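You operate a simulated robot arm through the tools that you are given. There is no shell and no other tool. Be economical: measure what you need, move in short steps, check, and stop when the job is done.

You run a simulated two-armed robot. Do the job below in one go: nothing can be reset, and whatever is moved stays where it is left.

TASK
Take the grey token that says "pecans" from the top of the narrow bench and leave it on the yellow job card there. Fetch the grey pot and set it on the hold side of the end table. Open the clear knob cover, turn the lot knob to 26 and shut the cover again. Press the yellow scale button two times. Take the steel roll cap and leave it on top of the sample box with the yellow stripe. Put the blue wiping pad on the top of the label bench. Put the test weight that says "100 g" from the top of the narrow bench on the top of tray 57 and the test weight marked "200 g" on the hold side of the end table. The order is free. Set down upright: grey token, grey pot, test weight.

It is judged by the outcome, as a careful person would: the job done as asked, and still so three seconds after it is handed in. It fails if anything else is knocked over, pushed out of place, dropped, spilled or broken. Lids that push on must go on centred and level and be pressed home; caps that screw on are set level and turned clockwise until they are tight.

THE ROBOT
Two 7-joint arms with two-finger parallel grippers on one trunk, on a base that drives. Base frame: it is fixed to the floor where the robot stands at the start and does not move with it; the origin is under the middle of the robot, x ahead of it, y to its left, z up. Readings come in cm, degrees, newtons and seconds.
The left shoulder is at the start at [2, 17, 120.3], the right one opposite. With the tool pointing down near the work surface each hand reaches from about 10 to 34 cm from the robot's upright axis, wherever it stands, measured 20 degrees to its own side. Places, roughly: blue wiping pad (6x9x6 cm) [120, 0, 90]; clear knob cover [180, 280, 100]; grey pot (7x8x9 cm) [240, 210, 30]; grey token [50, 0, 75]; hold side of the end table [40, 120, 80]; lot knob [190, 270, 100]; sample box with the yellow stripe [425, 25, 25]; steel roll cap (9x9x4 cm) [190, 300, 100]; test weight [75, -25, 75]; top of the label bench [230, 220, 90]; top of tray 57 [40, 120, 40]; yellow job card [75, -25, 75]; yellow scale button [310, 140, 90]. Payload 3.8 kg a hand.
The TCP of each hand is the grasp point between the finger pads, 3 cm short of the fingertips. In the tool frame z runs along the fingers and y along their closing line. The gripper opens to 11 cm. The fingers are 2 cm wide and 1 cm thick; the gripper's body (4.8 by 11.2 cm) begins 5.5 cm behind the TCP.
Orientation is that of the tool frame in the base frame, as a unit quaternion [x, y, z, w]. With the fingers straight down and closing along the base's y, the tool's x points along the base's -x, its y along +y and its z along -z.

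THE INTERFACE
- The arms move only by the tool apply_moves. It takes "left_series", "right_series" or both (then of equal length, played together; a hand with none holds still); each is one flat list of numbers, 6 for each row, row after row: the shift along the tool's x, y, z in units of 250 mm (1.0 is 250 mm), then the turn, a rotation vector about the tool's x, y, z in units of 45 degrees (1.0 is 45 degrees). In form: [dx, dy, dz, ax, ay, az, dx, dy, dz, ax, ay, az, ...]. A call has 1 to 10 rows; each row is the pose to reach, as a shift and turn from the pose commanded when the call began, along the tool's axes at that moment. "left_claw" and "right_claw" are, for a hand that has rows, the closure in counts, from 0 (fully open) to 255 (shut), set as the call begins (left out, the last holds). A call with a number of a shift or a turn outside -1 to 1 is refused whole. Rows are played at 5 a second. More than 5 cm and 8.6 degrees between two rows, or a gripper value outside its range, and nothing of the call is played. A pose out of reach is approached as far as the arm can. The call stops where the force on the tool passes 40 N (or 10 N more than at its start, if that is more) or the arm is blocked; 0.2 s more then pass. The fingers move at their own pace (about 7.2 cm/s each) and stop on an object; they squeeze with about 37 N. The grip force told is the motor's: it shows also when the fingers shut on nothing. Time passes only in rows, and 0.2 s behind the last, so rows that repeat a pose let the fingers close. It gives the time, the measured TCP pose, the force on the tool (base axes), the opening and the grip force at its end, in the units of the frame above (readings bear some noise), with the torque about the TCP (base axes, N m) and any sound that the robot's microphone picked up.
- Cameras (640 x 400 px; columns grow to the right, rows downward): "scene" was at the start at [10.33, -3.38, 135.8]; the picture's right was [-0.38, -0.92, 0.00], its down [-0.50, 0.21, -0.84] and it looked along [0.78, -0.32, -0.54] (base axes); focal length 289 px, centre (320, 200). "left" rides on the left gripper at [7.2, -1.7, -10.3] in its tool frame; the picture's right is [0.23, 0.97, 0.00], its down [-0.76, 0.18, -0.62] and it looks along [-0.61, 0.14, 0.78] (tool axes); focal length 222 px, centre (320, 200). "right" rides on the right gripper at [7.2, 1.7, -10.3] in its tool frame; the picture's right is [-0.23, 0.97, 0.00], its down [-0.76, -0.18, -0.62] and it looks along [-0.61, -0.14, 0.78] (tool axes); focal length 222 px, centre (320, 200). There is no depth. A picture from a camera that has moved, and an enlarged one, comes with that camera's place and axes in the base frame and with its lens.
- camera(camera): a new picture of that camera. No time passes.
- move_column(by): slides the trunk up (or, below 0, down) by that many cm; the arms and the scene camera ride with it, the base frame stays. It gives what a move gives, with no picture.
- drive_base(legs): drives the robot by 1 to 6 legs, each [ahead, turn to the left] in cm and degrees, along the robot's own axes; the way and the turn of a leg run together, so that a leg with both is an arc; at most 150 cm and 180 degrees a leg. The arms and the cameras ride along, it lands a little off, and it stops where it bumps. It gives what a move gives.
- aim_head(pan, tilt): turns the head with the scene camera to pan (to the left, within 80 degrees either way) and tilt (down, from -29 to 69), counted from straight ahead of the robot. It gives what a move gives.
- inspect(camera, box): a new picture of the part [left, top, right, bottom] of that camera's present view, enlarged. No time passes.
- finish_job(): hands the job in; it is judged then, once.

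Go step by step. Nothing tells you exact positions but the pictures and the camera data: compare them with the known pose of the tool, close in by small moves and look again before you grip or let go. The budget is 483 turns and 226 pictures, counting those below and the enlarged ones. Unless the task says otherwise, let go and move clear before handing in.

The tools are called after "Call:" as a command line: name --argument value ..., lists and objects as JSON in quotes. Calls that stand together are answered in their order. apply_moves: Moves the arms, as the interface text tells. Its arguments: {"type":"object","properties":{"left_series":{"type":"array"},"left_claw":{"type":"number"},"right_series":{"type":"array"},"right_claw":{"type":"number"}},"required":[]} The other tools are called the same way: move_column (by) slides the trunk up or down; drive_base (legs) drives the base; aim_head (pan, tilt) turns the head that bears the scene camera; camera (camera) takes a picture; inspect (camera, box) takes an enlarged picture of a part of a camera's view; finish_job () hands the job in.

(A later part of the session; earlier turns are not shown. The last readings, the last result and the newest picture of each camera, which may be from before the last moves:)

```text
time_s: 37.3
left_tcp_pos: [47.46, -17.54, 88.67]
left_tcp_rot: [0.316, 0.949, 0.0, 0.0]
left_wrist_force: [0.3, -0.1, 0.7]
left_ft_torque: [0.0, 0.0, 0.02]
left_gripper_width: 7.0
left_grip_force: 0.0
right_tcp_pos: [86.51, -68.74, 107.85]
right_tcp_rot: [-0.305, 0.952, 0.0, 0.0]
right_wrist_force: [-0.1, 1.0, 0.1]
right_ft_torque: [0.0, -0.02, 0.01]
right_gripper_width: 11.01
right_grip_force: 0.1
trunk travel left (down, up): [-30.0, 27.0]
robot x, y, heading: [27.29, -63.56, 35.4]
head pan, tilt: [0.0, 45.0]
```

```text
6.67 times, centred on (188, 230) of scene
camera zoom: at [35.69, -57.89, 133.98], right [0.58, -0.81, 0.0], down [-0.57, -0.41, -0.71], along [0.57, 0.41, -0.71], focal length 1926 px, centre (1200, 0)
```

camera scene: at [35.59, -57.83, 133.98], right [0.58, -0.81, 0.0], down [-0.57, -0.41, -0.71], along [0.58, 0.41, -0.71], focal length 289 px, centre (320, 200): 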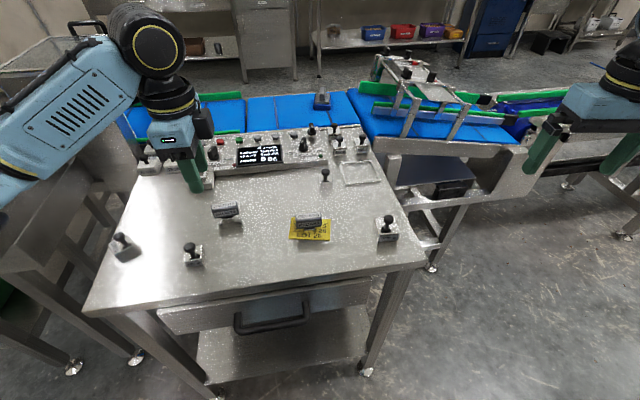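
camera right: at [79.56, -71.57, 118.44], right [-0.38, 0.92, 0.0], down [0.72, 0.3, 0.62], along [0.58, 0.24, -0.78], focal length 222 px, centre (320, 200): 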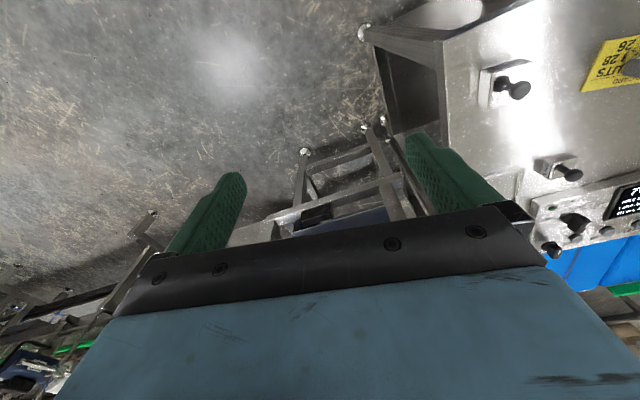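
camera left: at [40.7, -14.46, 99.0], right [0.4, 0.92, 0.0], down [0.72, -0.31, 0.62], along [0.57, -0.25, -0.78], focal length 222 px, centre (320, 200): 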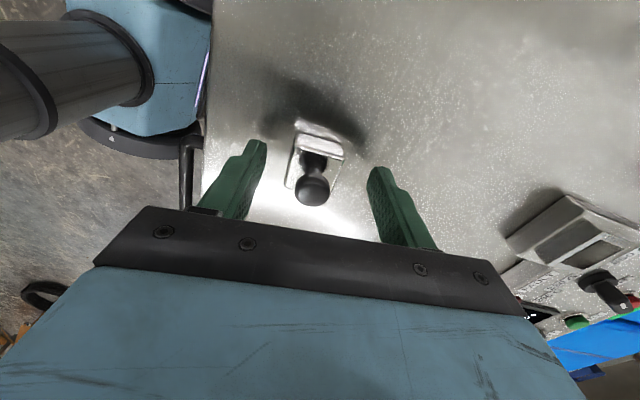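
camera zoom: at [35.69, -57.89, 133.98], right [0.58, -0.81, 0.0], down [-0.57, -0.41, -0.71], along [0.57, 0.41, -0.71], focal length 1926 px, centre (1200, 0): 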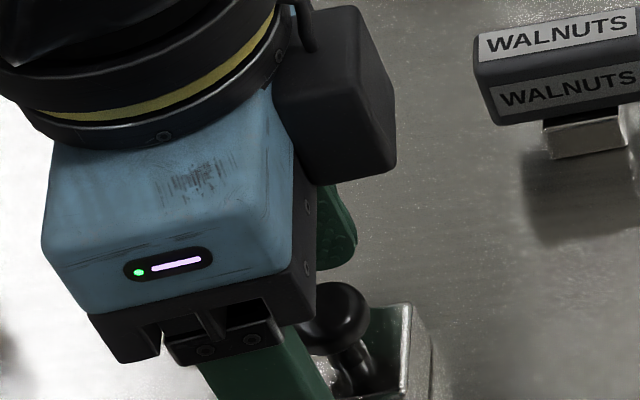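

Call:
inspect --camera "scene" --box '[150, 225, 230, 275]'

Call:
inspect --camera "left" --box '[220, 100, 420, 225]'

```text
8.00 times, centred on (190, 250) of scene
camera zoom: at [35.69, -57.89, 133.98], right [0.58, -0.81, 0.0], down [-0.57, -0.41, -0.71], along [0.57, 0.41, -0.71], focal length 2311 px, centre (1360, -200)
```

zoom: 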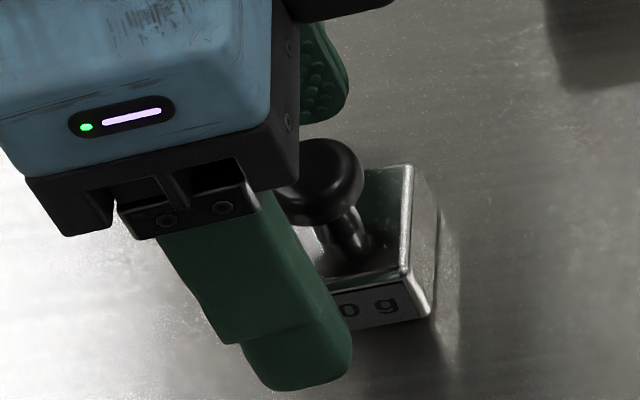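

```text
3.20 times, centred on (320, 162) of left
camera zoom: at [40.7, -14.46, 99.0], right [0.4, 0.92, 0.0], down [0.72, -0.31, 0.62], along [0.57, -0.25, -0.78], focal length 711 px, centre (320, 320)
```

zoom: 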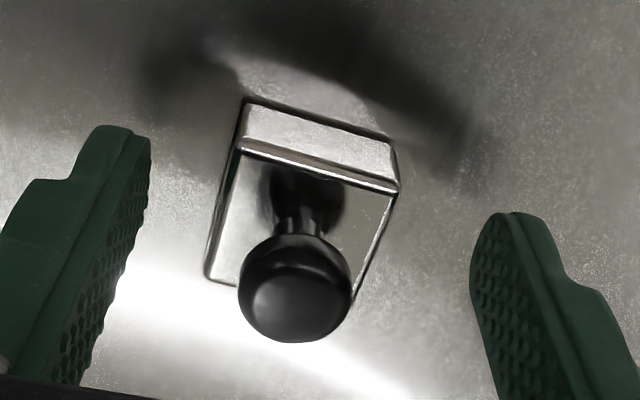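

Comparing the two views shows the table is really nearer z≈83, so the block sits lower. I'll shift the hand about 0.8 cm and look again before going lower.

Call:
apply_moves --left_series '[-0.033, -0.008, 0, 0, 0, 0, -0.033, -0.008, 0.04, 0, 0, 0]'

Call:
inspect --camera "scene" --box '[150, 225, 230, 275]'

Call:
inspect --camera "left" --box '[220, 100, 420, 225]'

```text
time_s: 37.9
left_tcp_pos: [47.92, -18.26, 87.77]
left_tcp_rot: [0.315, 0.949, 0.0, 0.0]
left_wrist_force: [-0.9, -0.7, -0.1]
left_ft_torque: [0.01, 0.0, -0.01]
left_gripper_width: 7.0
left_grip_force: 0.2
right_tcp_pos: [86.37, -68.73, 108.04]
right_tcp_rot: [-0.305, 0.952, 0.0, 0.0]
right_wrist_force: [-0.3, 0.1, -0.8]
right_ft_torque: [-0.01, 0.02, 0.02]
right_gripper_width: 10.99
right_grip_force: 0.1
trunk travel left (down, up): [-30.0, 27.0]
robot x, y, heading: [27.11, -63.66, 35.6]
head pan, tilt: [0.0, 45.0]
```

```text
8.00 times, centred on (190, 250) of scene
camera zoom: at [35.67, -57.87, 133.98], right [0.58, -0.81, 0.0], down [-0.57, -0.41, -0.71], along [0.58, 0.41, -0.71], focal length 2311 px, centre (1360, -200)
```

zoom: 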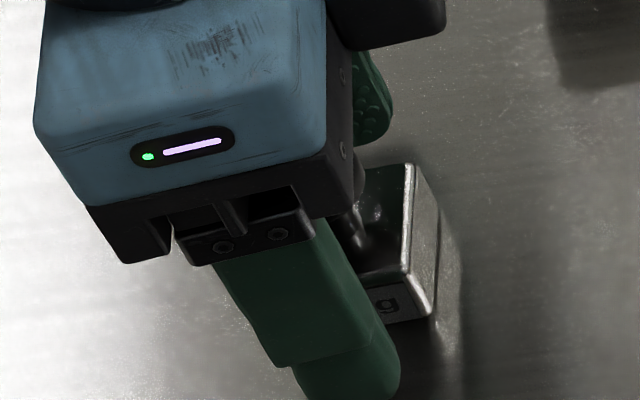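

```text
3.20 times, centred on (320, 162) of left
camera zoom: at [41.18, -15.13, 98.02], right [0.4, 0.92, 0.0], down [0.72, -0.31, 0.62], along [0.57, -0.25, -0.78], focal length 711 px, centre (320, 320)
```

zoom: 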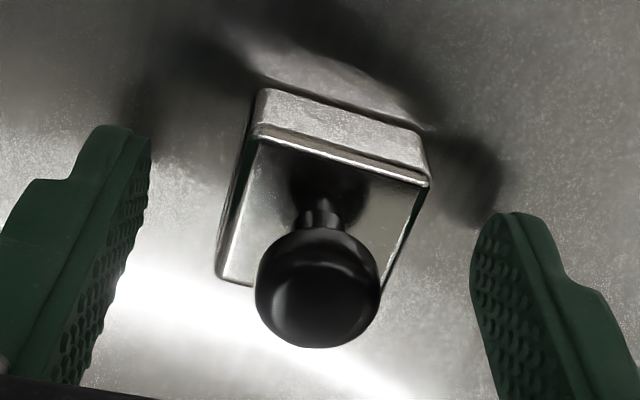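

Well centred now. Down another 1.2 cm and close.

Call:
apply_moves --left_series '[0, 0, 0.03, 0, 0, 0, 0, 0, 0.05, 0, 0, 0]'

Call:
apply_moves --left_series '[0, 0, 0, 0, 0, 0, 0, 0, 0, 0, 0, 0, 0, 0, 0, 0, 0, 0, 0, 0, 0, 0, 0, 0]' --left_claw 255

Call:
inspect --camera "left" --box '[220, 100, 420, 225]'

```text
time_s: 38.5
left_tcp_pos: [47.96, -18.23, 86.97]
left_tcp_rot: [0.316, 0.949, 0.004, 0.003]
left_wrist_force: [-7.0, 1.3, 40.4]
left_ft_torque: [-1.14, 1.37, -0.53]
left_gripper_width: 7.13
left_grip_force: 1.2
right_tcp_pos: [86.33, -69.03, 108.08]
right_tcp_rot: [-0.305, 0.952, 0.001, 0.001]
right_wrist_force: [-0.6, 0.0, -0.5]
right_ft_torque: [0.0, 0.01, 0.02]
right_gripper_width: 11.02
right_grip_force: 0.1
trunk travel left (down, up): [-30.0, 27.0]
robot x, y, heading: [27.66, -63.73, 35.4]
head pan, tilt: [0.0, 45.0]
```

```text
time_s: 38.8
left_tcp_pos: [48.0, -18.23, 87.03]
left_tcp_rot: [0.316, 0.949, 0.0, 0.003]
left_wrist_force: [-3.9, -3.9, 26.3]
left_ft_torque: [-0.49, 0.82, 0.12]
left_gripper_width: 3.58
left_grip_force: 7.2
right_tcp_pos: [86.66, -68.72, 108.01]
right_tcp_rot: [-0.306, 0.952, 0.0, 0.0]
right_wrist_force: [0.0, -0.2, 0.3]
right_ft_torque: [-0.02, 0.02, 0.02]
right_gripper_width: 10.99
right_grip_force: 0.1
trunk travel left (down, up): [-30.0, 27.0]
robot x, y, heading: [27.53, -64.03, 35.4]
head pan, tilt: [0.0, 45.0]
stopped in row 1 (left hand): the force on the tool passed its limit at 55 N (the readings are from after the stop); the commanded pose is now the measured one
```

```text
3.20 times, centred on (320, 162) of left
camera zoom: at [41.31, -15.1, 97.29], right [0.4, 0.92, 0.0], down [0.71, -0.31, 0.63], along [0.57, -0.25, -0.78], focal length 711 px, centre (320, 320)
```

zoom: 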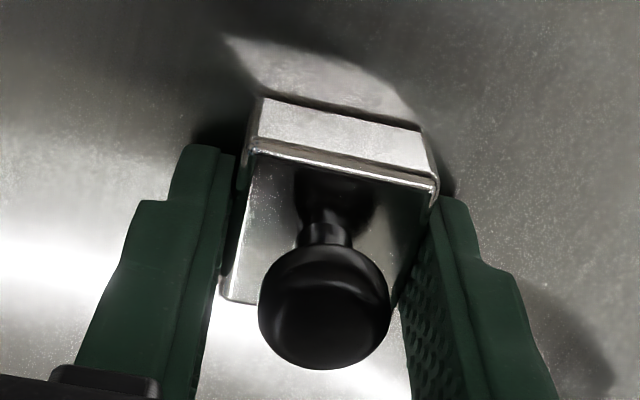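

Tips touched the table (so top ≈ 84.0). I'll ease up 0.4 cm and let the grip finish.

Call:
apply_moves --left_series '[0, 0, -0.016, 0, 0, 0, 0, 0, -0.016, 0, 0, 0, 0, 0, -0.016, 0, 0, 0, 0, 0, -0.016, 0, 0, 0]' --left_claw 255

Call:
apply_moves --left_series '[0, 0, -0.15, 0, 0, 0, 0, 0, -0.33, 0, 0, 0, 0, 0, -0.5, 0, 0, 0, 0, 0, -0.68, 0, 0, 0]'

Call:
camera --camera "left"

Call:
inspect --camera "scene" --box '[100, 150, 340, 300]'

```text
time_s: 39.8
left_tcp_pos: [47.89, -18.28, 87.06]
left_tcp_rot: [0.315, 0.949, -0.001, 0.0]
left_wrist_force: [-0.2, -0.8, -0.1]
left_ft_torque: [0.03, -0.04, 0.0]
left_gripper_width: 3.55
left_grip_force: 36.8
right_tcp_pos: [86.46, -68.64, 107.97]
right_tcp_rot: [-0.306, 0.952, 0.0, 0.0]
right_wrist_force: [-0.5, -0.3, 0.2]
right_ft_torque: [-0.02, -0.01, -0.01]
right_gripper_width: 11.0
right_grip_force: 0.2
trunk travel left (down, up): [-30.0, 27.0]
robot x, y, heading: [27.47, -63.75, 35.6]
head pan, tilt: [0.0, 45.0]
```

```text
time_s: 40.8
left_tcp_pos: [48.07, -18.02, 104.23]
left_tcp_rot: [0.315, 0.949, -0.001, 0.001]
left_wrist_force: [-0.9, -0.2, -2.1]
left_ft_torque: [-0.01, 0.0, 0.02]
left_gripper_width: 3.53
left_grip_force: 37.3
right_tcp_pos: [86.51, -68.86, 108.0]
right_tcp_rot: [-0.305, 0.952, 0.0, 0.0]
right_wrist_force: [-0.9, -0.7, 1.3]
right_ft_torque: [0.0, 0.0, 0.0]
right_gripper_width: 11.0
right_grip_force: 0.1
trunk travel left (down, up): [-30.0, 27.0]
robot x, y, heading: [27.37, -63.93, 35.8]
head pan, tilt: [0.0, 45.0]
```

```text
183 pictures are left
camera left: at [41.5, -14.82, 114.53], right [0.4, 0.92, 0.0], down [0.72, -0.31, 0.62], along [0.57, -0.25, -0.78], focal length 222 px, centre (320, 200)
```

left: 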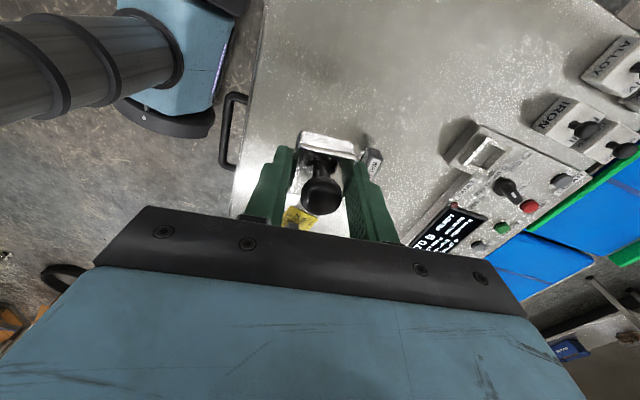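

```text
2.67 times, centred on (220, 225) of scene
camera zoom: at [35.67, -57.9, 133.98], right [0.58, -0.81, 0.0], down [-0.57, -0.41, -0.71], along [0.57, 0.41, -0.71], focal length 770 px, centre (587, 133)
```

zoom: 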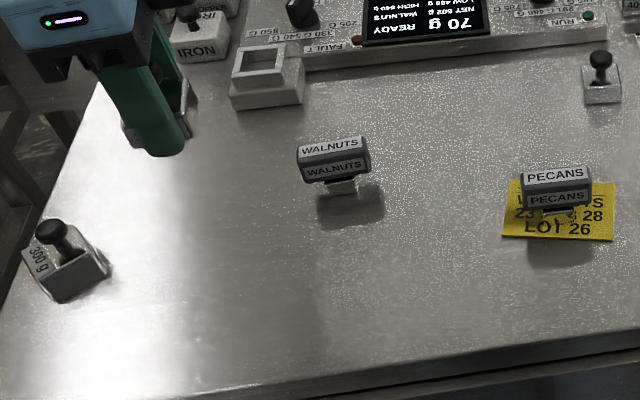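

200 g is held in the left hand. Now I'll bring the right hand over the weight at about (81.6, -26.6).

Call:
apply_moves --right_series '[-0.08, 0.148, 0, 0, 0, 0, -0.16, 0.296, 0, 0, 0, 0, -0.245, 0.443, 0, 0, 0, 0, -0.326, 0.591, 0, 0, 0, 0, -0.408, 0.739, 0, 0, 0, 0]'

Call:
apply_moves --right_series '[-0.08, 0.148, 0, 0, 0, 0, -0.16, 0.296, 0, 0, 0, 0, -0.245, 0.443, 0, 0, 0, 0, -0.326, 0.591, 0, 0, 0, 0, -0.39, 0.7, 0, 0, 0, 0]' --right_claw 93

Call:
camera --camera "right"

Call:
camera --camera "scene"

```text
time_s: 42.0
left_tcp_pos: [48.22, -17.84, 104.09]
left_tcp_rot: [0.316, 0.949, -0.001, 0.001]
left_wrist_force: [-0.3, 0.2, -2.1]
left_ft_torque: [-0.05, 0.02, 0.01]
left_gripper_width: 3.55
left_grip_force: 36.9
right_tcp_pos: [84.07, -47.57, 107.91]
right_tcp_rot: [-0.306, 0.952, -0.001, 0.0]
right_wrist_force: [0.8, 0.8, 0.4]
right_ft_torque: [-0.02, 0.03, -0.02]
right_gripper_width: 11.0
right_grip_force: 0.0
trunk travel left (down, up): [-30.0, 27.0]
robot x, y, heading: [27.09, -63.81, 35.8]
head pan, tilt: [0.0, 45.0]
```

```text
time_s: 43.2
left_tcp_pos: [48.04, -17.6, 104.01]
left_tcp_rot: [0.315, 0.949, -0.001, 0.002]
left_wrist_force: [-1.2, 0.7, -2.7]
left_ft_torque: [-0.11, -0.06, 0.01]
left_gripper_width: 3.55
left_grip_force: 36.9
right_tcp_pos: [78.96, -31.56, 107.21]
right_tcp_rot: [-0.305, 0.952, -0.001, 0.001]
right_wrist_force: [-1.0, 0.5, 0.9]
right_ft_torque: [0.0, -0.05, 0.01]
right_gripper_width: 6.97
right_grip_force: 0.1
right hand out of reach, approached as far as the arm can: row 4, 5
trunk travel left (down, up): [-30.0, 27.0]
robot x, y, heading: [27.23, -63.93, 35.8]
head pan, tilt: [0.0, 45.0]
```

```text
181 pictures are left
camera right: at [72.18, -34.51, 117.63], right [-0.38, 0.92, 0.0], down [0.72, 0.3, 0.62], along [0.58, 0.24, -0.78], focal length 222 px, centre (320, 200)
```

right: 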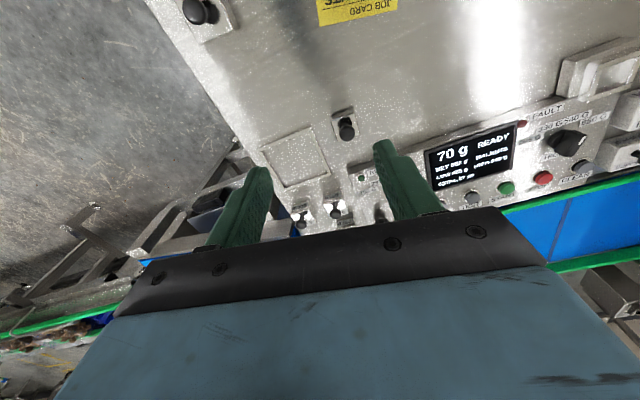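

```text
180 pictures are left
camera scene: at [35.43, -57.61, 133.98], right [0.58, -0.81, 0.0], down [-0.57, -0.41, -0.71], along [0.58, 0.41, -0.71], focal length 289 px, centre (320, 200)
```

scene: 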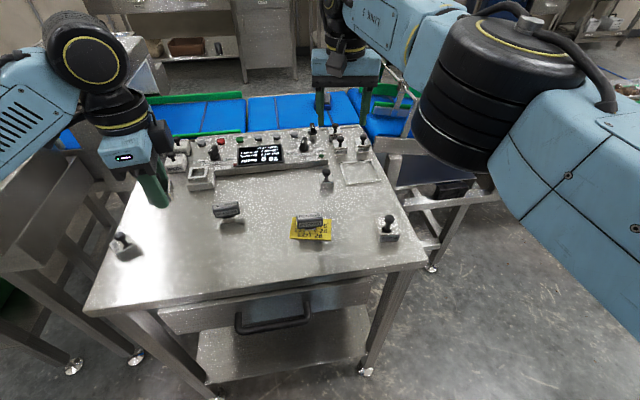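

The right arm falls ~6 cm short. I'll turn left 14° and edge forward 6 cm.

Call:
drive_base --legs '[[0, 14], [6, 0]]'

Call:
camera --camera "right"

Call:
camera --camera "scene"

```text
time_s: 45.0
left_tcp_pos: [40.23, -9.61, 104.07]
left_tcp_rot: [0.196, 0.981, -0.001, 0.0]
left_wrist_force: [0.2, 0.6, -2.6]
left_ft_torque: [0.0, 0.03, 0.01]
left_gripper_width: 3.54
left_grip_force: 36.6
right_tcp_pos: [73.84, -15.6, 107.19]
right_tcp_rot: [-0.421, 0.907, 0.0, 0.0]
right_wrist_force: [0.3, 0.3, -0.3]
right_ft_torque: [-0.02, 0.02, 0.03]
right_gripper_width: 6.95
right_grip_force: 0.2
trunk travel left (down, up): [-30.0, 27.0]
robot x, y, heading: [30.94, -59.75, 49.9]
head pan, tilt: [0.0, 45.0]
```

```text
179 pictures are left
camera right: at [67.85, -20.06, 117.55], right [-0.6, 0.8, 0.0], down [0.63, 0.47, 0.62], along [0.5, 0.37, -0.78], focal length 222 px, centre (320, 200)
```

right: 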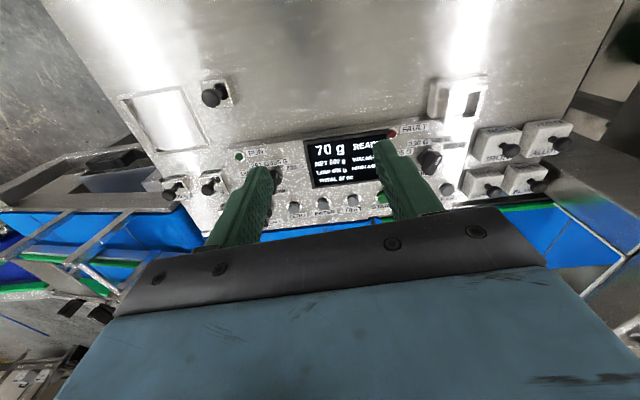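

```text
178 pictures are left
camera scene: at [37.86, -51.42, 133.96], right [0.76, -0.65, 0.0], down [-0.46, -0.54, -0.71], along [0.46, 0.54, -0.71], focal length 289 px, centre (320, 200)
```

scene: 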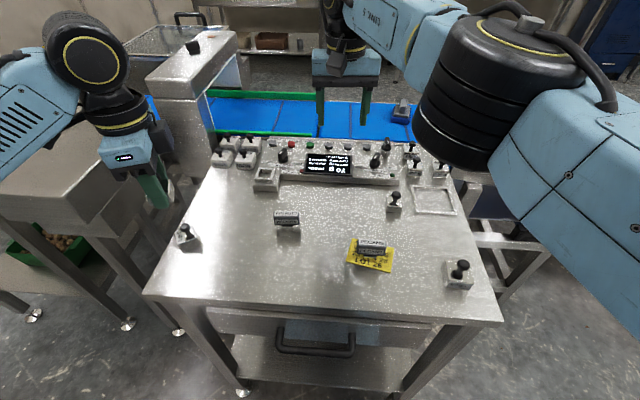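

The weight is at (81.5,-26.6). Moving the right hand above it, lower.

Call:
apply_moves --right_series '[0.045, -0.17, 0, 0, 0, 0, 0.09, -0.34, 0, 0, 0, 0, 0.138, -0.518, 0.03, 0, 0, 0, 0.138, -0.518, 0.2, 0, 0, 0, 0.138, -0.518, 0.37, 0, 0, 0]'

Call:
camera --camera "right"

```text
time_s: 46.2
left_tcp_pos: [40.14, -9.69, 104.06]
left_tcp_rot: [0.197, 0.98, -0.001, 0.0]
left_wrist_force: [1.7, -0.9, -2.1]
left_ft_torque: [-0.04, -0.02, -0.01]
left_gripper_width: 3.53
left_grip_force: 36.8
right_tcp_pos: [81.34, -26.75, 98.17]
right_tcp_rot: [-0.419, 0.908, 0.0, 0.0]
right_wrist_force: [-0.8, -1.1, -0.1]
right_ft_torque: [0.03, -0.01, 0.01]
right_gripper_width: 6.99
right_grip_force: 0.0
right hand out of reach, approached as far as the arm can: row 1
trunk travel left (down, up): [-30.0, 27.0]
robot x, y, heading: [31.36, -59.47, 49.8]
head pan, tilt: [0.0, 45.0]
```

```text
177 pictures are left
camera right: at [75.44, -31.21, 108.54], right [-0.59, 0.8, 0.0], down [0.63, 0.47, 0.62], along [0.5, 0.37, -0.78], focal length 222 px, centre (320, 200)
```

right: 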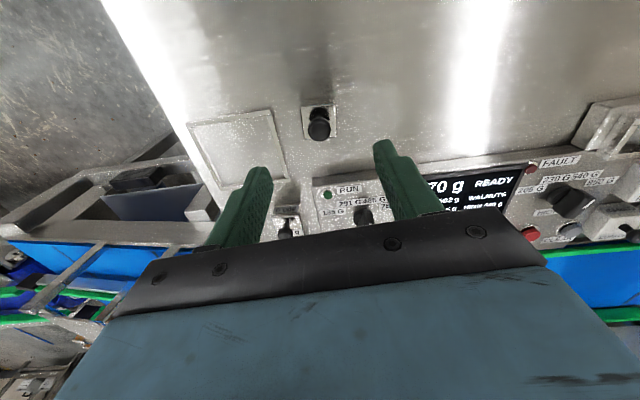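

Correct yaw ~9° and position, lower to just above the block.

Call:
apply_moves --right_series '[-0.014, -0.007, 0.05, 0, 0, 0.1, -0.014, -0.007, 0.2, 0, 0, 0.2, -0.014, -0.007, 0.32, 0, 0, 0.2]' --right_claw 139

Call:
inspect --camera "right" --box '[220, 80, 440, 218]'

```text
time_s: 47.0
left_tcp_pos: [40.04, -9.72, 104.11]
left_tcp_rot: [0.196, 0.981, -0.001, 0.001]
left_wrist_force: [-0.2, 0.6, -2.6]
left_ft_torque: [0.02, 0.0, 0.03]
left_gripper_width: 3.56
left_grip_force: 37.2
right_tcp_pos: [81.71, -26.63, 90.0]
right_tcp_rot: [-0.348, 0.937, 0.0, -0.001]
right_wrist_force: [-0.3, 1.5, -0.5]
right_ft_torque: [-0.01, -0.02, -0.01]
right_gripper_width: 4.99
right_grip_force: 0.1
trunk travel left (down, up): [-30.0, 27.0]
robot x, y, heading: [31.12, -59.3, 50.1]
head pan, tilt: [0.0, 45.0]
```

```text
2.90 times, centred on (330, 149) of right
camera zoom: at [75.27, -30.04, 100.41], right [-0.46, 0.89, 0.0], down [0.69, 0.36, 0.62], along [0.55, 0.29, -0.78], focal length 644 px, centre (291, 348)
```

zoom: 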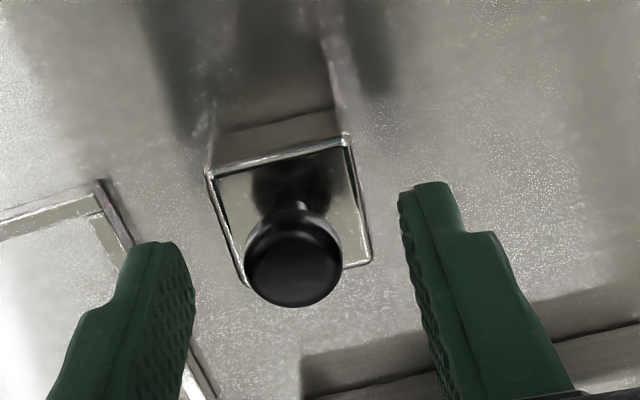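

Clearances fine. Descend 2.8 cm and grip.

Call:
apply_moves --right_series '[0, 0, 0.06, 0, 0, 0, 0, 0, 0.108, 0, 0, 0]'

Call:
apply_moves --right_series '[0, 0, 0, 0, 0, 0, 0, 0, 0, 0, 0, 0, 0, 0, 0, 0, 0, 0, 0, 0, 0, 0, 0, 0]' --right_claw 255

```text
time_s: 47.6
left_tcp_pos: [40.17, -9.77, 104.05]
left_tcp_rot: [0.196, 0.981, -0.001, 0.0]
left_wrist_force: [-0.2, -0.2, -2.4]
left_ft_torque: [-0.01, -0.05, 0.02]
left_gripper_width: 3.55
left_grip_force: 37.3
right_tcp_pos: [81.65, -26.52, 87.22]
right_tcp_rot: [-0.348, 0.938, 0.0, 0.0]
right_wrist_force: [-0.5, 0.0, 0.4]
right_ft_torque: [0.02, 0.01, 0.01]
right_gripper_width: 5.03
right_grip_force: 0.0
trunk travel left (down, up): [-30.0, 27.0]
robot x, y, heading: [30.91, -59.33, 49.9]
head pan, tilt: [0.0, 45.0]
```

```text
time_s: 48.6
left_tcp_pos: [40.12, -9.79, 104.12]
left_tcp_rot: [0.196, 0.981, -0.001, 0.0]
left_wrist_force: [0.4, -0.1, -3.3]
left_ft_torque: [-0.02, -0.02, 0.02]
left_gripper_width: 3.54
left_grip_force: 37.3
right_tcp_pos: [81.68, -26.66, 87.41]
right_tcp_rot: [-0.348, 0.937, 0.0, 0.0]
right_wrist_force: [-0.1, 0.4, 0.1]
right_ft_torque: [0.04, 0.05, -0.02]
right_gripper_width: 3.49
right_grip_force: 37.0
trunk travel left (down, up): [-30.0, 27.0]
robot x, y, heading: [31.26, -59.86, 49.6]
head pan, tilt: [0.0, 45.0]
```

Gripped. Lift it straight up.

Call:
apply_moves --right_series '[0, 0, -0.1, 0, 0, 0, 0, 0, -0.28, 0, 0, 0, 0, 0, -0.46, 0, 0, 0, 0, 0, -0.64, 0, 0, 0, 0, 0, -0.8, 0, 0, 0]'

Call:
camera --camera "right"

Call:
camera --camera "scene"

```text
time_s: 49.8
left_tcp_pos: [40.11, -9.81, 104.04]
left_tcp_rot: [0.196, 0.981, -0.001, 0.001]
left_wrist_force: [0.4, -0.6, -1.6]
left_ft_torque: [0.0, -0.03, 0.01]
left_gripper_width: 3.52
left_grip_force: 37.7
right_tcp_pos: [81.53, -26.4, 107.26]
right_tcp_rot: [-0.348, 0.937, 0.0, -0.002]
right_wrist_force: [-0.8, 0.3, -0.6]
right_ft_torque: [0.0, 0.02, 0.0]
right_gripper_width: 3.48
right_grip_force: 37.2
trunk travel left (down, up): [-30.0, 27.0]
robot x, y, heading: [31.14, -59.62, 49.9]
head pan, tilt: [0.0, 45.0]
```

```text
175 pictures are left
camera right: at [75.11, -29.89, 117.58], right [-0.46, 0.89, 0.0], down [0.69, 0.36, 0.62], along [0.55, 0.29, -0.78], focal length 222 px, centre (320, 200)
```

right: 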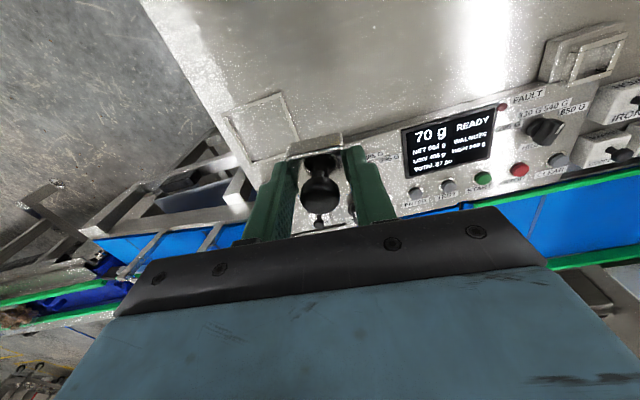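

```text
174 pictures are left
camera scene: at [37.73, -51.51, 133.98], right [0.76, -0.65, 0.0], down [-0.46, -0.54, -0.71], along [0.46, 0.54, -0.71], focal length 289 px, centre (320, 200)
```

scene: 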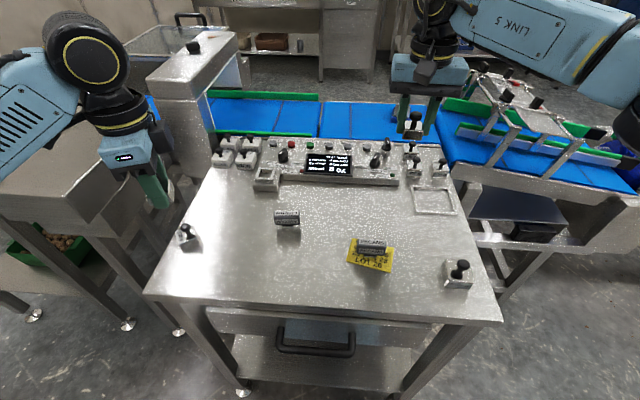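

Both weights are held. I'll draw the right hand back and turn it so I can read its label.

Call:
apply_moves --right_series '[0.1, -0.02, 0, 0, 0, -0.17, 0.2, -0.04, 0, 0, 0, -0.34, 0.3, -0.06, 0, 0, 0, -0.51, 0.4, -0.08, 0, 0, 0, -0.68, 0.5, -0.09, 0, 0, 0, -0.84, 0.59, -0.1, 0, 0, 0, -1.0]'

Call:
apply_moves --right_series '[0, 0, 0, 0, 0, -0.17, 0, 0, 0, 0, 0, -0.34, 0, 0, 0, 0, 0, -0.51, 0, 0, 0, 0, 0, -0.68, 0, 0, 0, 0, 0, -0.84, 0, 0, 0, 0, 0, -1.0]'

Call:
camera --camera "scene"

Call:
inspect --camera "scene" --box '[360, 120, 520, 220]'

```text
time_s: 51.2
left_tcp_pos: [40.19, -9.78, 104.1]
left_tcp_rot: [0.196, 0.981, -0.001, 0.001]
left_wrist_force: [0.1, -0.6, -1.5]
left_ft_torque: [0.0, 0.01, 0.0]
left_gripper_width: 3.54
left_grip_force: 36.6
right_tcp_pos: [72.11, -38.31, 107.24]
right_tcp_rot: [-0.681, 0.732, 0.0, 0.0]
right_wrist_force: [0.1, -0.5, -1.2]
right_ft_torque: [0.0, -0.02, -0.01]
right_gripper_width: 3.5
right_grip_force: 36.7
trunk travel left (down, up): [-30.0, 27.0]
robot x, y, heading: [31.21, -59.41, 49.7]
head pan, tilt: [0.0, 45.0]
```

```text
time_s: 52.6
left_tcp_pos: [40.14, -9.57, 104.0]
left_tcp_rot: [0.196, 0.981, -0.002, 0.001]
left_wrist_force: [0.2, 0.0, -2.6]
left_ft_torque: [0.01, -0.04, 0.02]
left_gripper_width: 3.54
left_grip_force: 37.0
right_tcp_pos: [67.18, -36.5, 105.94]
right_tcp_rot: [0.858, -0.512, 0.01, -0.031]
right_wrist_force: [-0.7, 0.5, -0.6]
right_ft_torque: [-0.04, -0.06, -0.01]
right_gripper_width: 3.53
right_grip_force: 37.1
right hand out of reach, approached as far as the arm can: row 3, 4, 5, 6
trunk travel left (down, up): [-30.0, 27.0]
robot x, y, heading: [31.22, -59.34, 49.5]
head pan, tilt: [0.0, 45.0]
```

```text
173 pictures are left
camera scene: at [37.69, -51.18, 133.95], right [0.76, -0.65, 0.0], down [-0.46, -0.54, -0.71], along [0.46, 0.54, -0.71], focal length 289 px, centre (320, 200)
```

scene: 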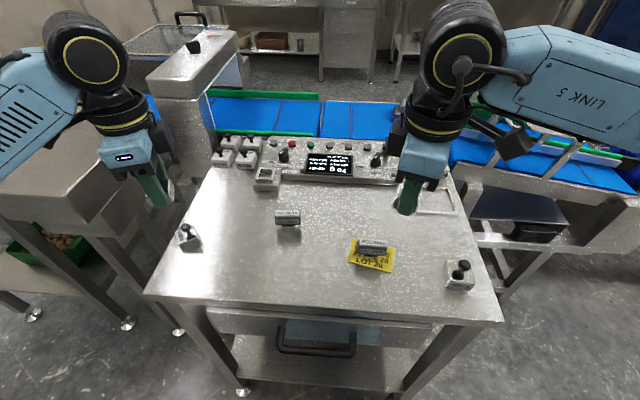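

```text
4.00 times, centred on (440, 170) of scene
camera zoom: at [37.69, -51.18, 133.95], right [0.76, -0.65, 0.0], down [-0.46, -0.54, -0.71], along [0.46, 0.54, -0.71], focal length 1155 px, centre (-160, 320)
```

zoom: 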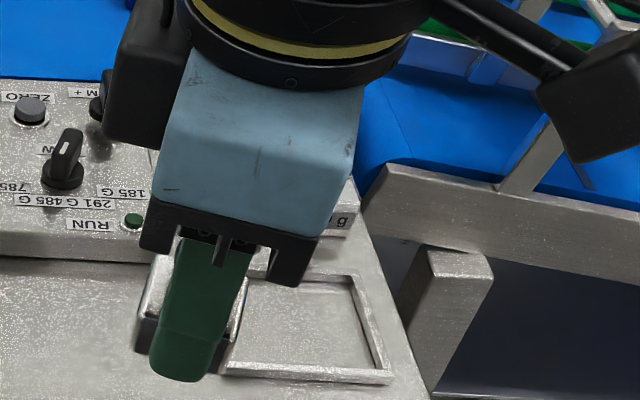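

Label still hidden. I'll shift the right hand out to the robot's right so the scene camera sees that face.

Call:
apply_moves --right_series '[0.17, 0, 0, 0, 0, 0.1, 0.35, 0, 0, 0, 0, 0.2, 0.53, 0, 0, 0, 0, 0.2, 0.71, 0, 0, 0, 0, 0.2, 0.89, 0, 0, 0, 0, 0.2]'

Call:
camera --camera "scene"

```text
time_s: 53.8
left_tcp_pos: [40.15, -9.92, 104.11]
left_tcp_rot: [0.196, 0.981, -0.001, 0.001]
left_wrist_force: [-0.6, -0.2, -1.8]
left_ft_torque: [0.01, -0.02, -0.02]
left_gripper_width: 3.57
left_grip_force: 37.0
right_tcp_pos: [72.21, -54.45, 104.88]
right_tcp_rot: [0.809, -0.586, 0.003, -0.033]
right_wrist_force: [-0.6, -0.5, -1.5]
right_ft_torque: [0.04, -0.01, -0.02]
right_gripper_width: 3.51
right_grip_force: 37.1
right hand out of reach, approached as far as the arm can: row 4, 5
trunk travel left (down, up): [-30.0, 27.0]
robot x, y, heading: [30.82, -59.32, 49.5]
head pan, tilt: [0.0, 45.0]
```

```text
171 pictures are left
camera scene: at [37.78, -51.81, 133.99], right [0.76, -0.65, 0.0], down [-0.46, -0.54, -0.71], along [0.46, 0.54, -0.71], focal length 289 px, centre (320, 200)
```

scene: 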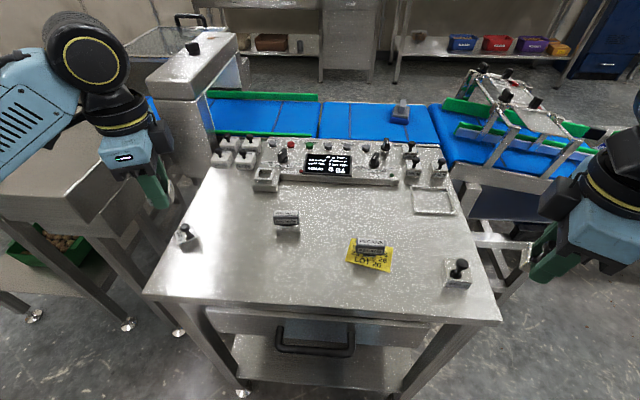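

Call:
inspect --camera "scene" --box '[500, 210, 596, 290]'

Call:
inspect --camera "scene" --box '[340, 80, 460, 155]'

```text
5.00 times, centred on (548, 250) of scene
camera zoom: at [37.78, -51.81, 133.99], right [0.76, -0.65, 0.0], down [-0.46, -0.54, -0.71], along [0.46, 0.54, -0.71], focal length 1444 px, centre (-820, -50)
```

zoom: 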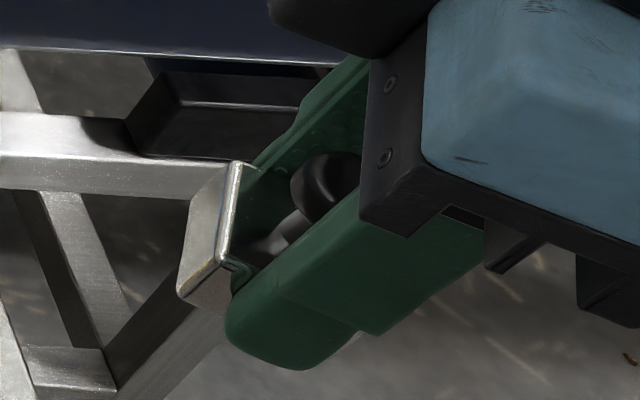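

```text
5.33 times, centred on (400, 118) of scene
camera zoom: at [37.78, -51.81, 133.99], right [0.76, -0.65, 0.0], down [-0.46, -0.54, -0.71], along [0.46, 0.54, -0.71], focal length 1540 px, centre (-107, 640)
```

zoom: 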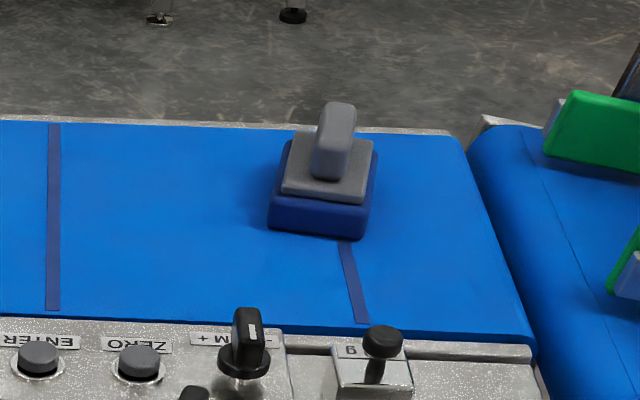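

No label on that face, so it must be on a gripped side; every other loose weight is read (200, 300, 500), so this is the 100 g by elimination — I'll confirm on release. Straighten the right hand, then back off and head for the end table.

Call:
apply_moves --right_series '[-0.1, 0, 0, 0, 0, 0.17, -0.2, 0, 0, 0, 0, 0.34, -0.3, 0, 0, 0, 0, 0.51, -0.4, 0, 0, 0, 0, 0.68, -0.4, 0, 0, 0, 0, 0.84, -0.4, 0, 0, 0, 0, 1.0]'

Call:
drive_base --legs '[[-25, 0]]'

Call:
aim_head --pan 75 --tilt 30

Call:
camera --camera "scene"

```text
time_s: 55.2
left_tcp_pos: [40.1, -9.63, 104.07]
left_tcp_rot: [0.196, 0.981, -0.001, 0.0]
left_wrist_force: [0.7, -0.6, -2.3]
left_ft_torque: [0.02, -0.03, 0.02]
left_gripper_width: 3.55
left_grip_force: 37.0
right_tcp_pos: [69.0, -44.63, 105.21]
right_tcp_rot: [-0.53, 0.847, 0.007, 0.033]
right_wrist_force: [-0.2, 0.1, -0.9]
right_ft_torque: [-0.01, 0.01, 0.01]
right_gripper_width: 3.52
right_grip_force: 36.4
trunk travel left (down, up): [-30.0, 27.0]
robot x, y, heading: [31.14, -59.64, 49.8]
head pan, tilt: [0.0, 45.0]
```

```text
time_s: 57.0
left_tcp_pos: [24.06, -28.84, 104.19]
left_tcp_rot: [0.196, 0.981, 0.0, 0.001]
left_wrist_force: [-0.7, 0.5, -2.5]
left_ft_torque: [0.02, -0.03, 0.04]
left_gripper_width: 3.55
left_grip_force: 36.9
right_tcp_pos: [52.7, -63.64, 105.34]
right_tcp_rot: [-0.532, 0.846, 0.007, 0.033]
right_wrist_force: [0.0, -0.3, -1.3]
right_ft_torque: [0.0, 0.01, 0.01]
right_gripper_width: 3.52
right_grip_force: 36.3
trunk travel left (down, up): [-30.0, 27.0]
robot x, y, heading: [15.16, -78.13, 50.0]
head pan, tilt: [0.0, 45.0]
```

```text
time_s: 58.5
left_tcp_pos: [23.98, -28.78, 104.0]
left_tcp_rot: [0.197, 0.98, -0.001, 0.001]
left_wrist_force: [0.3, -0.2, -2.1]
left_ft_torque: [0.05, -0.03, 0.01]
left_gripper_width: 3.55
left_grip_force: 37.0
right_tcp_pos: [52.87, -63.59, 105.34]
right_tcp_rot: [-0.531, 0.847, 0.007, 0.033]
right_wrist_force: [0.7, -0.2, -0.7]
right_ft_torque: [0.04, 0.02, -0.01]
right_gripper_width: 3.52
right_grip_force: 36.6
trunk travel left (down, up): [-30.0, 27.0]
robot x, y, heading: [15.3, -78.48, 49.7]
head pan, tilt: [75.0, 30.0]
```

```text
168 pictures are left
camera scene: at [11.25, -69.34, 136.23], right [0.82, 0.57, 0.0], down [0.29, -0.41, -0.87], along [-0.49, 0.71, -0.5], focal length 289 px, centre (320, 200)
```

scene: 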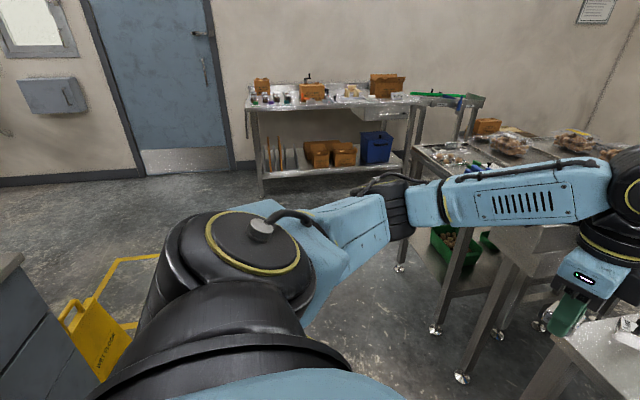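

Open floor to the left. I'll turn to heading ~130°, drive 80 cm along the aisle, then look toward the end table.

Call:
drive_base --legs '[[0, 80], [75, 0], [0, -55]]'

Call:
aim_head --pan 0 --tilt 25

Call:
camera --camera "scene"

```text
time_s: 68.4
left_tcp_pos: [-41.95, 30.52, 103.97]
left_tcp_rot: [0.0, 1.0, -0.001, 0.0]
left_wrist_force: [0.5, 1.3, -2.2]
left_ft_torque: [-0.01, -0.04, 0.02]
left_gripper_width: 3.55
left_grip_force: 36.3
right_tcp_pos: [-2.05, 9.44, 105.34]
right_tcp_rot: [-0.687, 0.726, 0.013, 0.031]
right_wrist_force: [0.9, 0.4, -1.6]
right_ft_torque: [-0.01, 0.03, -0.01]
right_gripper_width: 3.5
right_grip_force: 36.4
trunk travel left (down, up): [-30.0, 27.0]
robot x, y, heading: [-31.49, -18.63, 72.4]
head pan, tilt: [75.0, 30.0]
```

```text
time_s: 69.9
left_tcp_pos: [-42.06, 30.4, 104.07]
left_tcp_rot: [0.0, 1.0, -0.001, 0.001]
left_wrist_force: [-0.2, -1.1, -2.5]
left_ft_torque: [0.02, -0.02, -0.03]
left_gripper_width: 3.56
left_grip_force: 37.3
right_tcp_pos: [-2.08, 9.33, 105.22]
right_tcp_rot: [-0.687, 0.726, 0.013, 0.03]
right_wrist_force: [-0.1, -0.3, -0.8]
right_ft_torque: [0.01, -0.02, 0.01]
right_gripper_width: 3.51
right_grip_force: 36.7
trunk travel left (down, up): [-30.0, 27.0]
robot x, y, heading: [-31.3, -18.96, 72.3]
head pan, tilt: [0.0, 25.0]
```

```text
167 pictures are left
camera scene: at [-27.84, -8.0, 137.03], right [0.95, -0.3, 0.0], down [-0.13, -0.4, -0.91], along [0.27, 0.86, -0.42], focal length 289 px, centre (320, 200)
```

scene: 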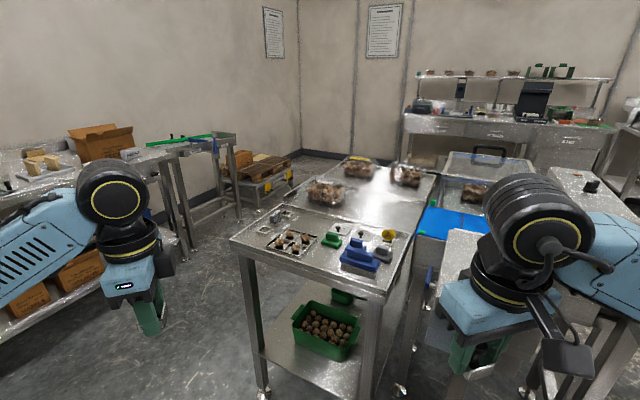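

I see the table with bags and trays. Enlarging it to find the hold marking and tray 57.

Call:
inspect --camera "scene" --box '[220, 150, 460, 300]'

Call:
inspect --camera "scene" --box '[230, 260, 422, 380]'

```text
2.67 times, centred on (340, 225) of scene
camera zoom: at [-27.84, -8.0, 137.03], right [0.95, -0.3, 0.0], down [-0.13, -0.4, -0.91], along [0.27, 0.86, -0.42], focal length 770 px, centre (267, 133)
```

zoom: 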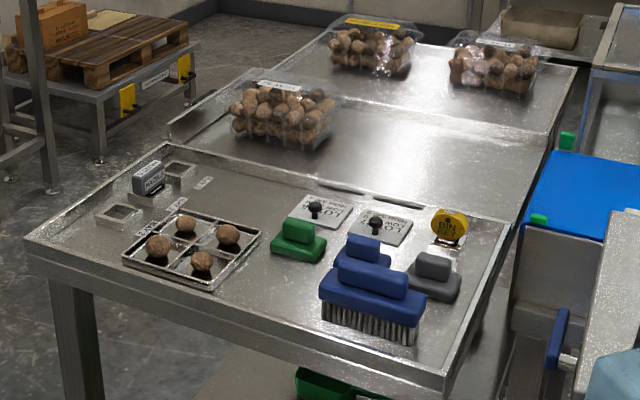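

```text
3.33 times, centred on (326, 320) of scene
camera zoom: at [-27.84, -8.0, 137.03], right [0.95, -0.3, 0.0], down [-0.13, -0.4, -0.91], along [0.27, 0.86, -0.42], focal length 963 px, centre (300, -200)
```

zoom: 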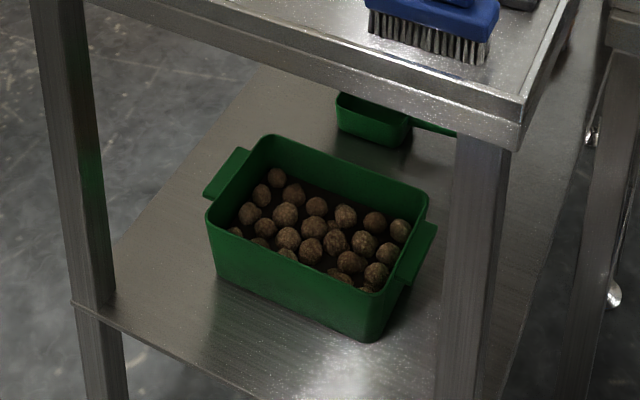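

Call:
inspect --camera "scene" --box '[270, 145, 450, 235]'

Call:
inspect --camera "scene" --box '[210, 140, 310, 210]'

```text
3.56 times, centred on (360, 190) of scene
camera zoom: at [-27.84, -8.0, 137.03], right [0.95, -0.3, 0.0], down [-0.13, -0.4, -0.91], along [0.27, 0.86, -0.42], focal length 1027 px, centre (178, 236)
```

zoom: 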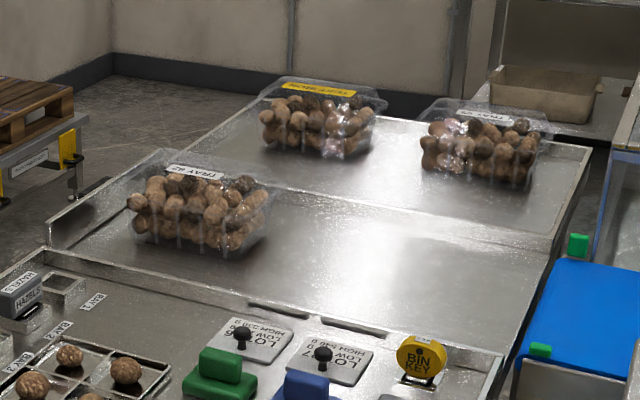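

```text
5.71 times, centred on (260, 175) of scene
camera zoom: at [-27.84, -8.0, 137.03], right [0.95, -0.3, 0.0], down [-0.13, -0.4, -0.91], along [0.27, 0.86, -0.42], focal length 1650 px, centre (663, 343)
```

zoom: 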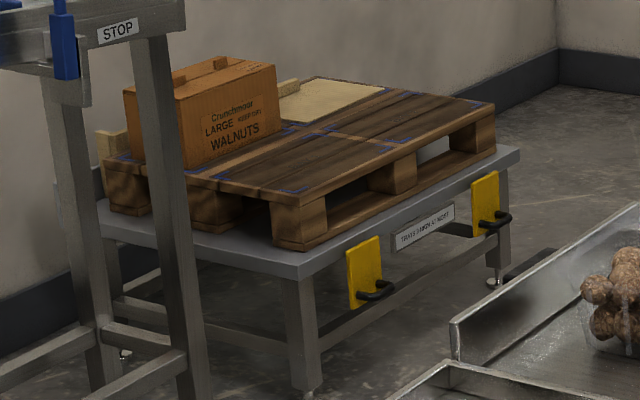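

The clear packs on that table carry "TRAY nn" labels, so tray 57 is probably one of them. I'll drive round to the aisle on its left side to face it.

Call:
drive_base --legs '[[0, 39], [132, 0], [0, -68]]'

Call:
camera --camera "scene"

```text
time_s: 81.1
left_tcp_pos: [-61.71, 149.58, 104.07]
left_tcp_rot: [0.257, 0.966, -0.001, 0.0]
left_wrist_force: [-0.2, -0.3, -2.5]
left_ft_torque: [-0.02, 0.02, 0.03]
left_gripper_width: 3.53
left_grip_force: 37.2
right_tcp_pos: [-37.51, 111.41, 105.3]
right_tcp_rot: [-0.477, 0.878, 0.005, 0.032]
right_wrist_force: [0.3, -0.9, -1.0]
right_ft_torque: [0.01, 0.01, 0.02]
right_gripper_width: 3.52
right_grip_force: 36.9
trunk travel left (down, up): [-30.0, 27.0]
robot x, y, heading: [-77.02, 101.55, 42.7]
head pan, tilt: [0.0, 25.0]
```

```text
162 pictures are left
camera scene: at [-68.51, 109.16, 137.03], right [0.68, -0.74, 0.0], down [-0.31, -0.29, -0.91], along [0.67, 0.61, -0.42], focal length 289 px, centre (320, 200)
```

scene: 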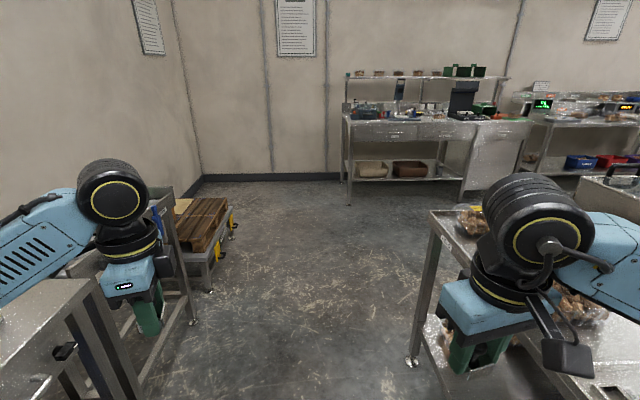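

Call:
drive_base --legs '[[72, 0], [0, -88]]'

Call:
aim_head --pan 0 --tilt 42

Call:
camera --camera "scene"

```text
time_s: 88.8
left_tcp_pos: [25.44, 137.94, 104.06]
left_tcp_rot: [0.854, 0.52, -0.001, -0.001]
left_wrist_force: [-0.3, 0.4, -2.1]
left_ft_torque: [0.02, 0.04, 0.03]
left_gripper_width: 3.53
left_grip_force: 36.8
right_tcp_pos: [-11.68, 112.04, 105.29]
right_tcp_rot: [0.262, 0.964, -0.02, 0.029]
right_wrist_force: [-0.4, -1.2, -0.4]
right_ft_torque: [-0.01, 0.03, 0.01]
right_gripper_width: 3.5
right_grip_force: 37.5
trunk travel left (down, up): [-30.0, 27.0]
robot x, y, heading: [-23.44, 150.89, -44.9]
head pan, tilt: [0.0, 25.0]
```

```text
time_s: 89.7
left_tcp_pos: [25.46, 137.97, 104.08]
left_tcp_rot: [0.854, 0.52, -0.001, -0.001]
left_wrist_force: [-1.0, -0.6, -1.3]
left_ft_torque: [-0.02, -0.01, 0.0]
left_gripper_width: 3.56
left_grip_force: 36.6
right_tcp_pos: [-11.56, 111.97, 105.3]
right_tcp_rot: [0.263, 0.964, -0.02, 0.028]
right_wrist_force: [0.3, -0.2, -1.0]
right_ft_torque: [0.04, -0.01, 0.01]
right_gripper_width: 3.49
right_grip_force: 37.1
trunk travel left (down, up): [-30.0, 27.0]
robot x, y, heading: [-23.36, 151.13, -44.8]
head pan, tilt: [0.0, 42.0]
```

```text
161 pictures are left
camera scene: at [-15.91, 143.64, 134.41], right [-0.71, -0.71, 0.0], down [-0.47, 0.47, -0.74], along [0.53, -0.52, -0.67], focal length 289 px, centre (320, 200)
```

scene: 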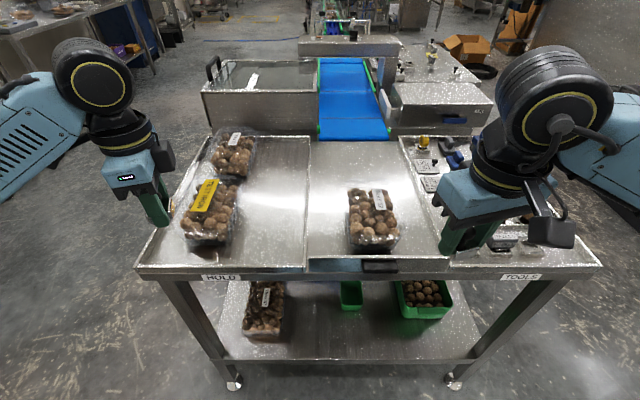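

The table has a HOLD label on its left part, and a clear tray on the lower shelf, probably tray 57. Checking labels.

Call:
inspect --camera "scene" --box '[210, 265, 330, 345]'

Call:
inspect --camera "scene" --box '[140, 120, 420, 295]'

```text
5.00 times, centred on (270, 305) of scene
camera zoom: at [-15.91, 143.64, 134.41], right [-0.71, -0.71, 0.0], down [-0.47, 0.47, -0.74], along [0.53, -0.52, -0.67], focal length 1444 px, centre (570, -325)
```

zoom: 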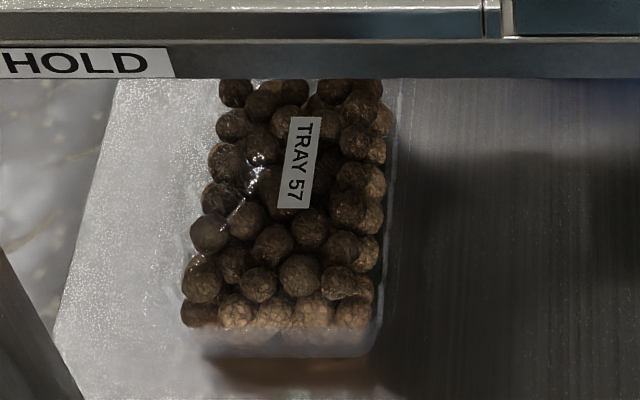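

```text
2.29 times, centred on (280, 208) of scene
camera zoom: at [-15.91, 143.64, 134.41], right [-0.71, -0.71, 0.0], down [-0.47, 0.47, -0.74], along [0.53, -0.52, -0.67], focal length 660 px, centre (411, 183)
```

zoom: 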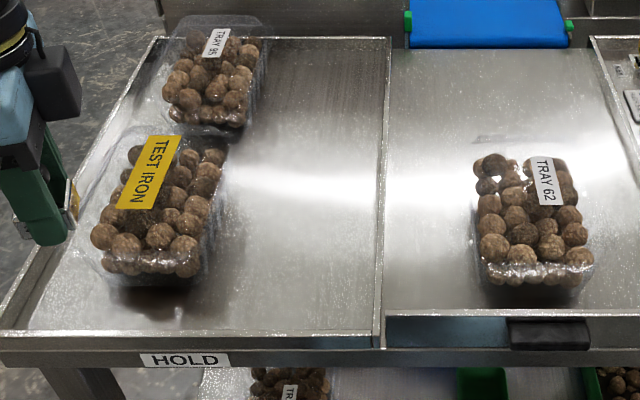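

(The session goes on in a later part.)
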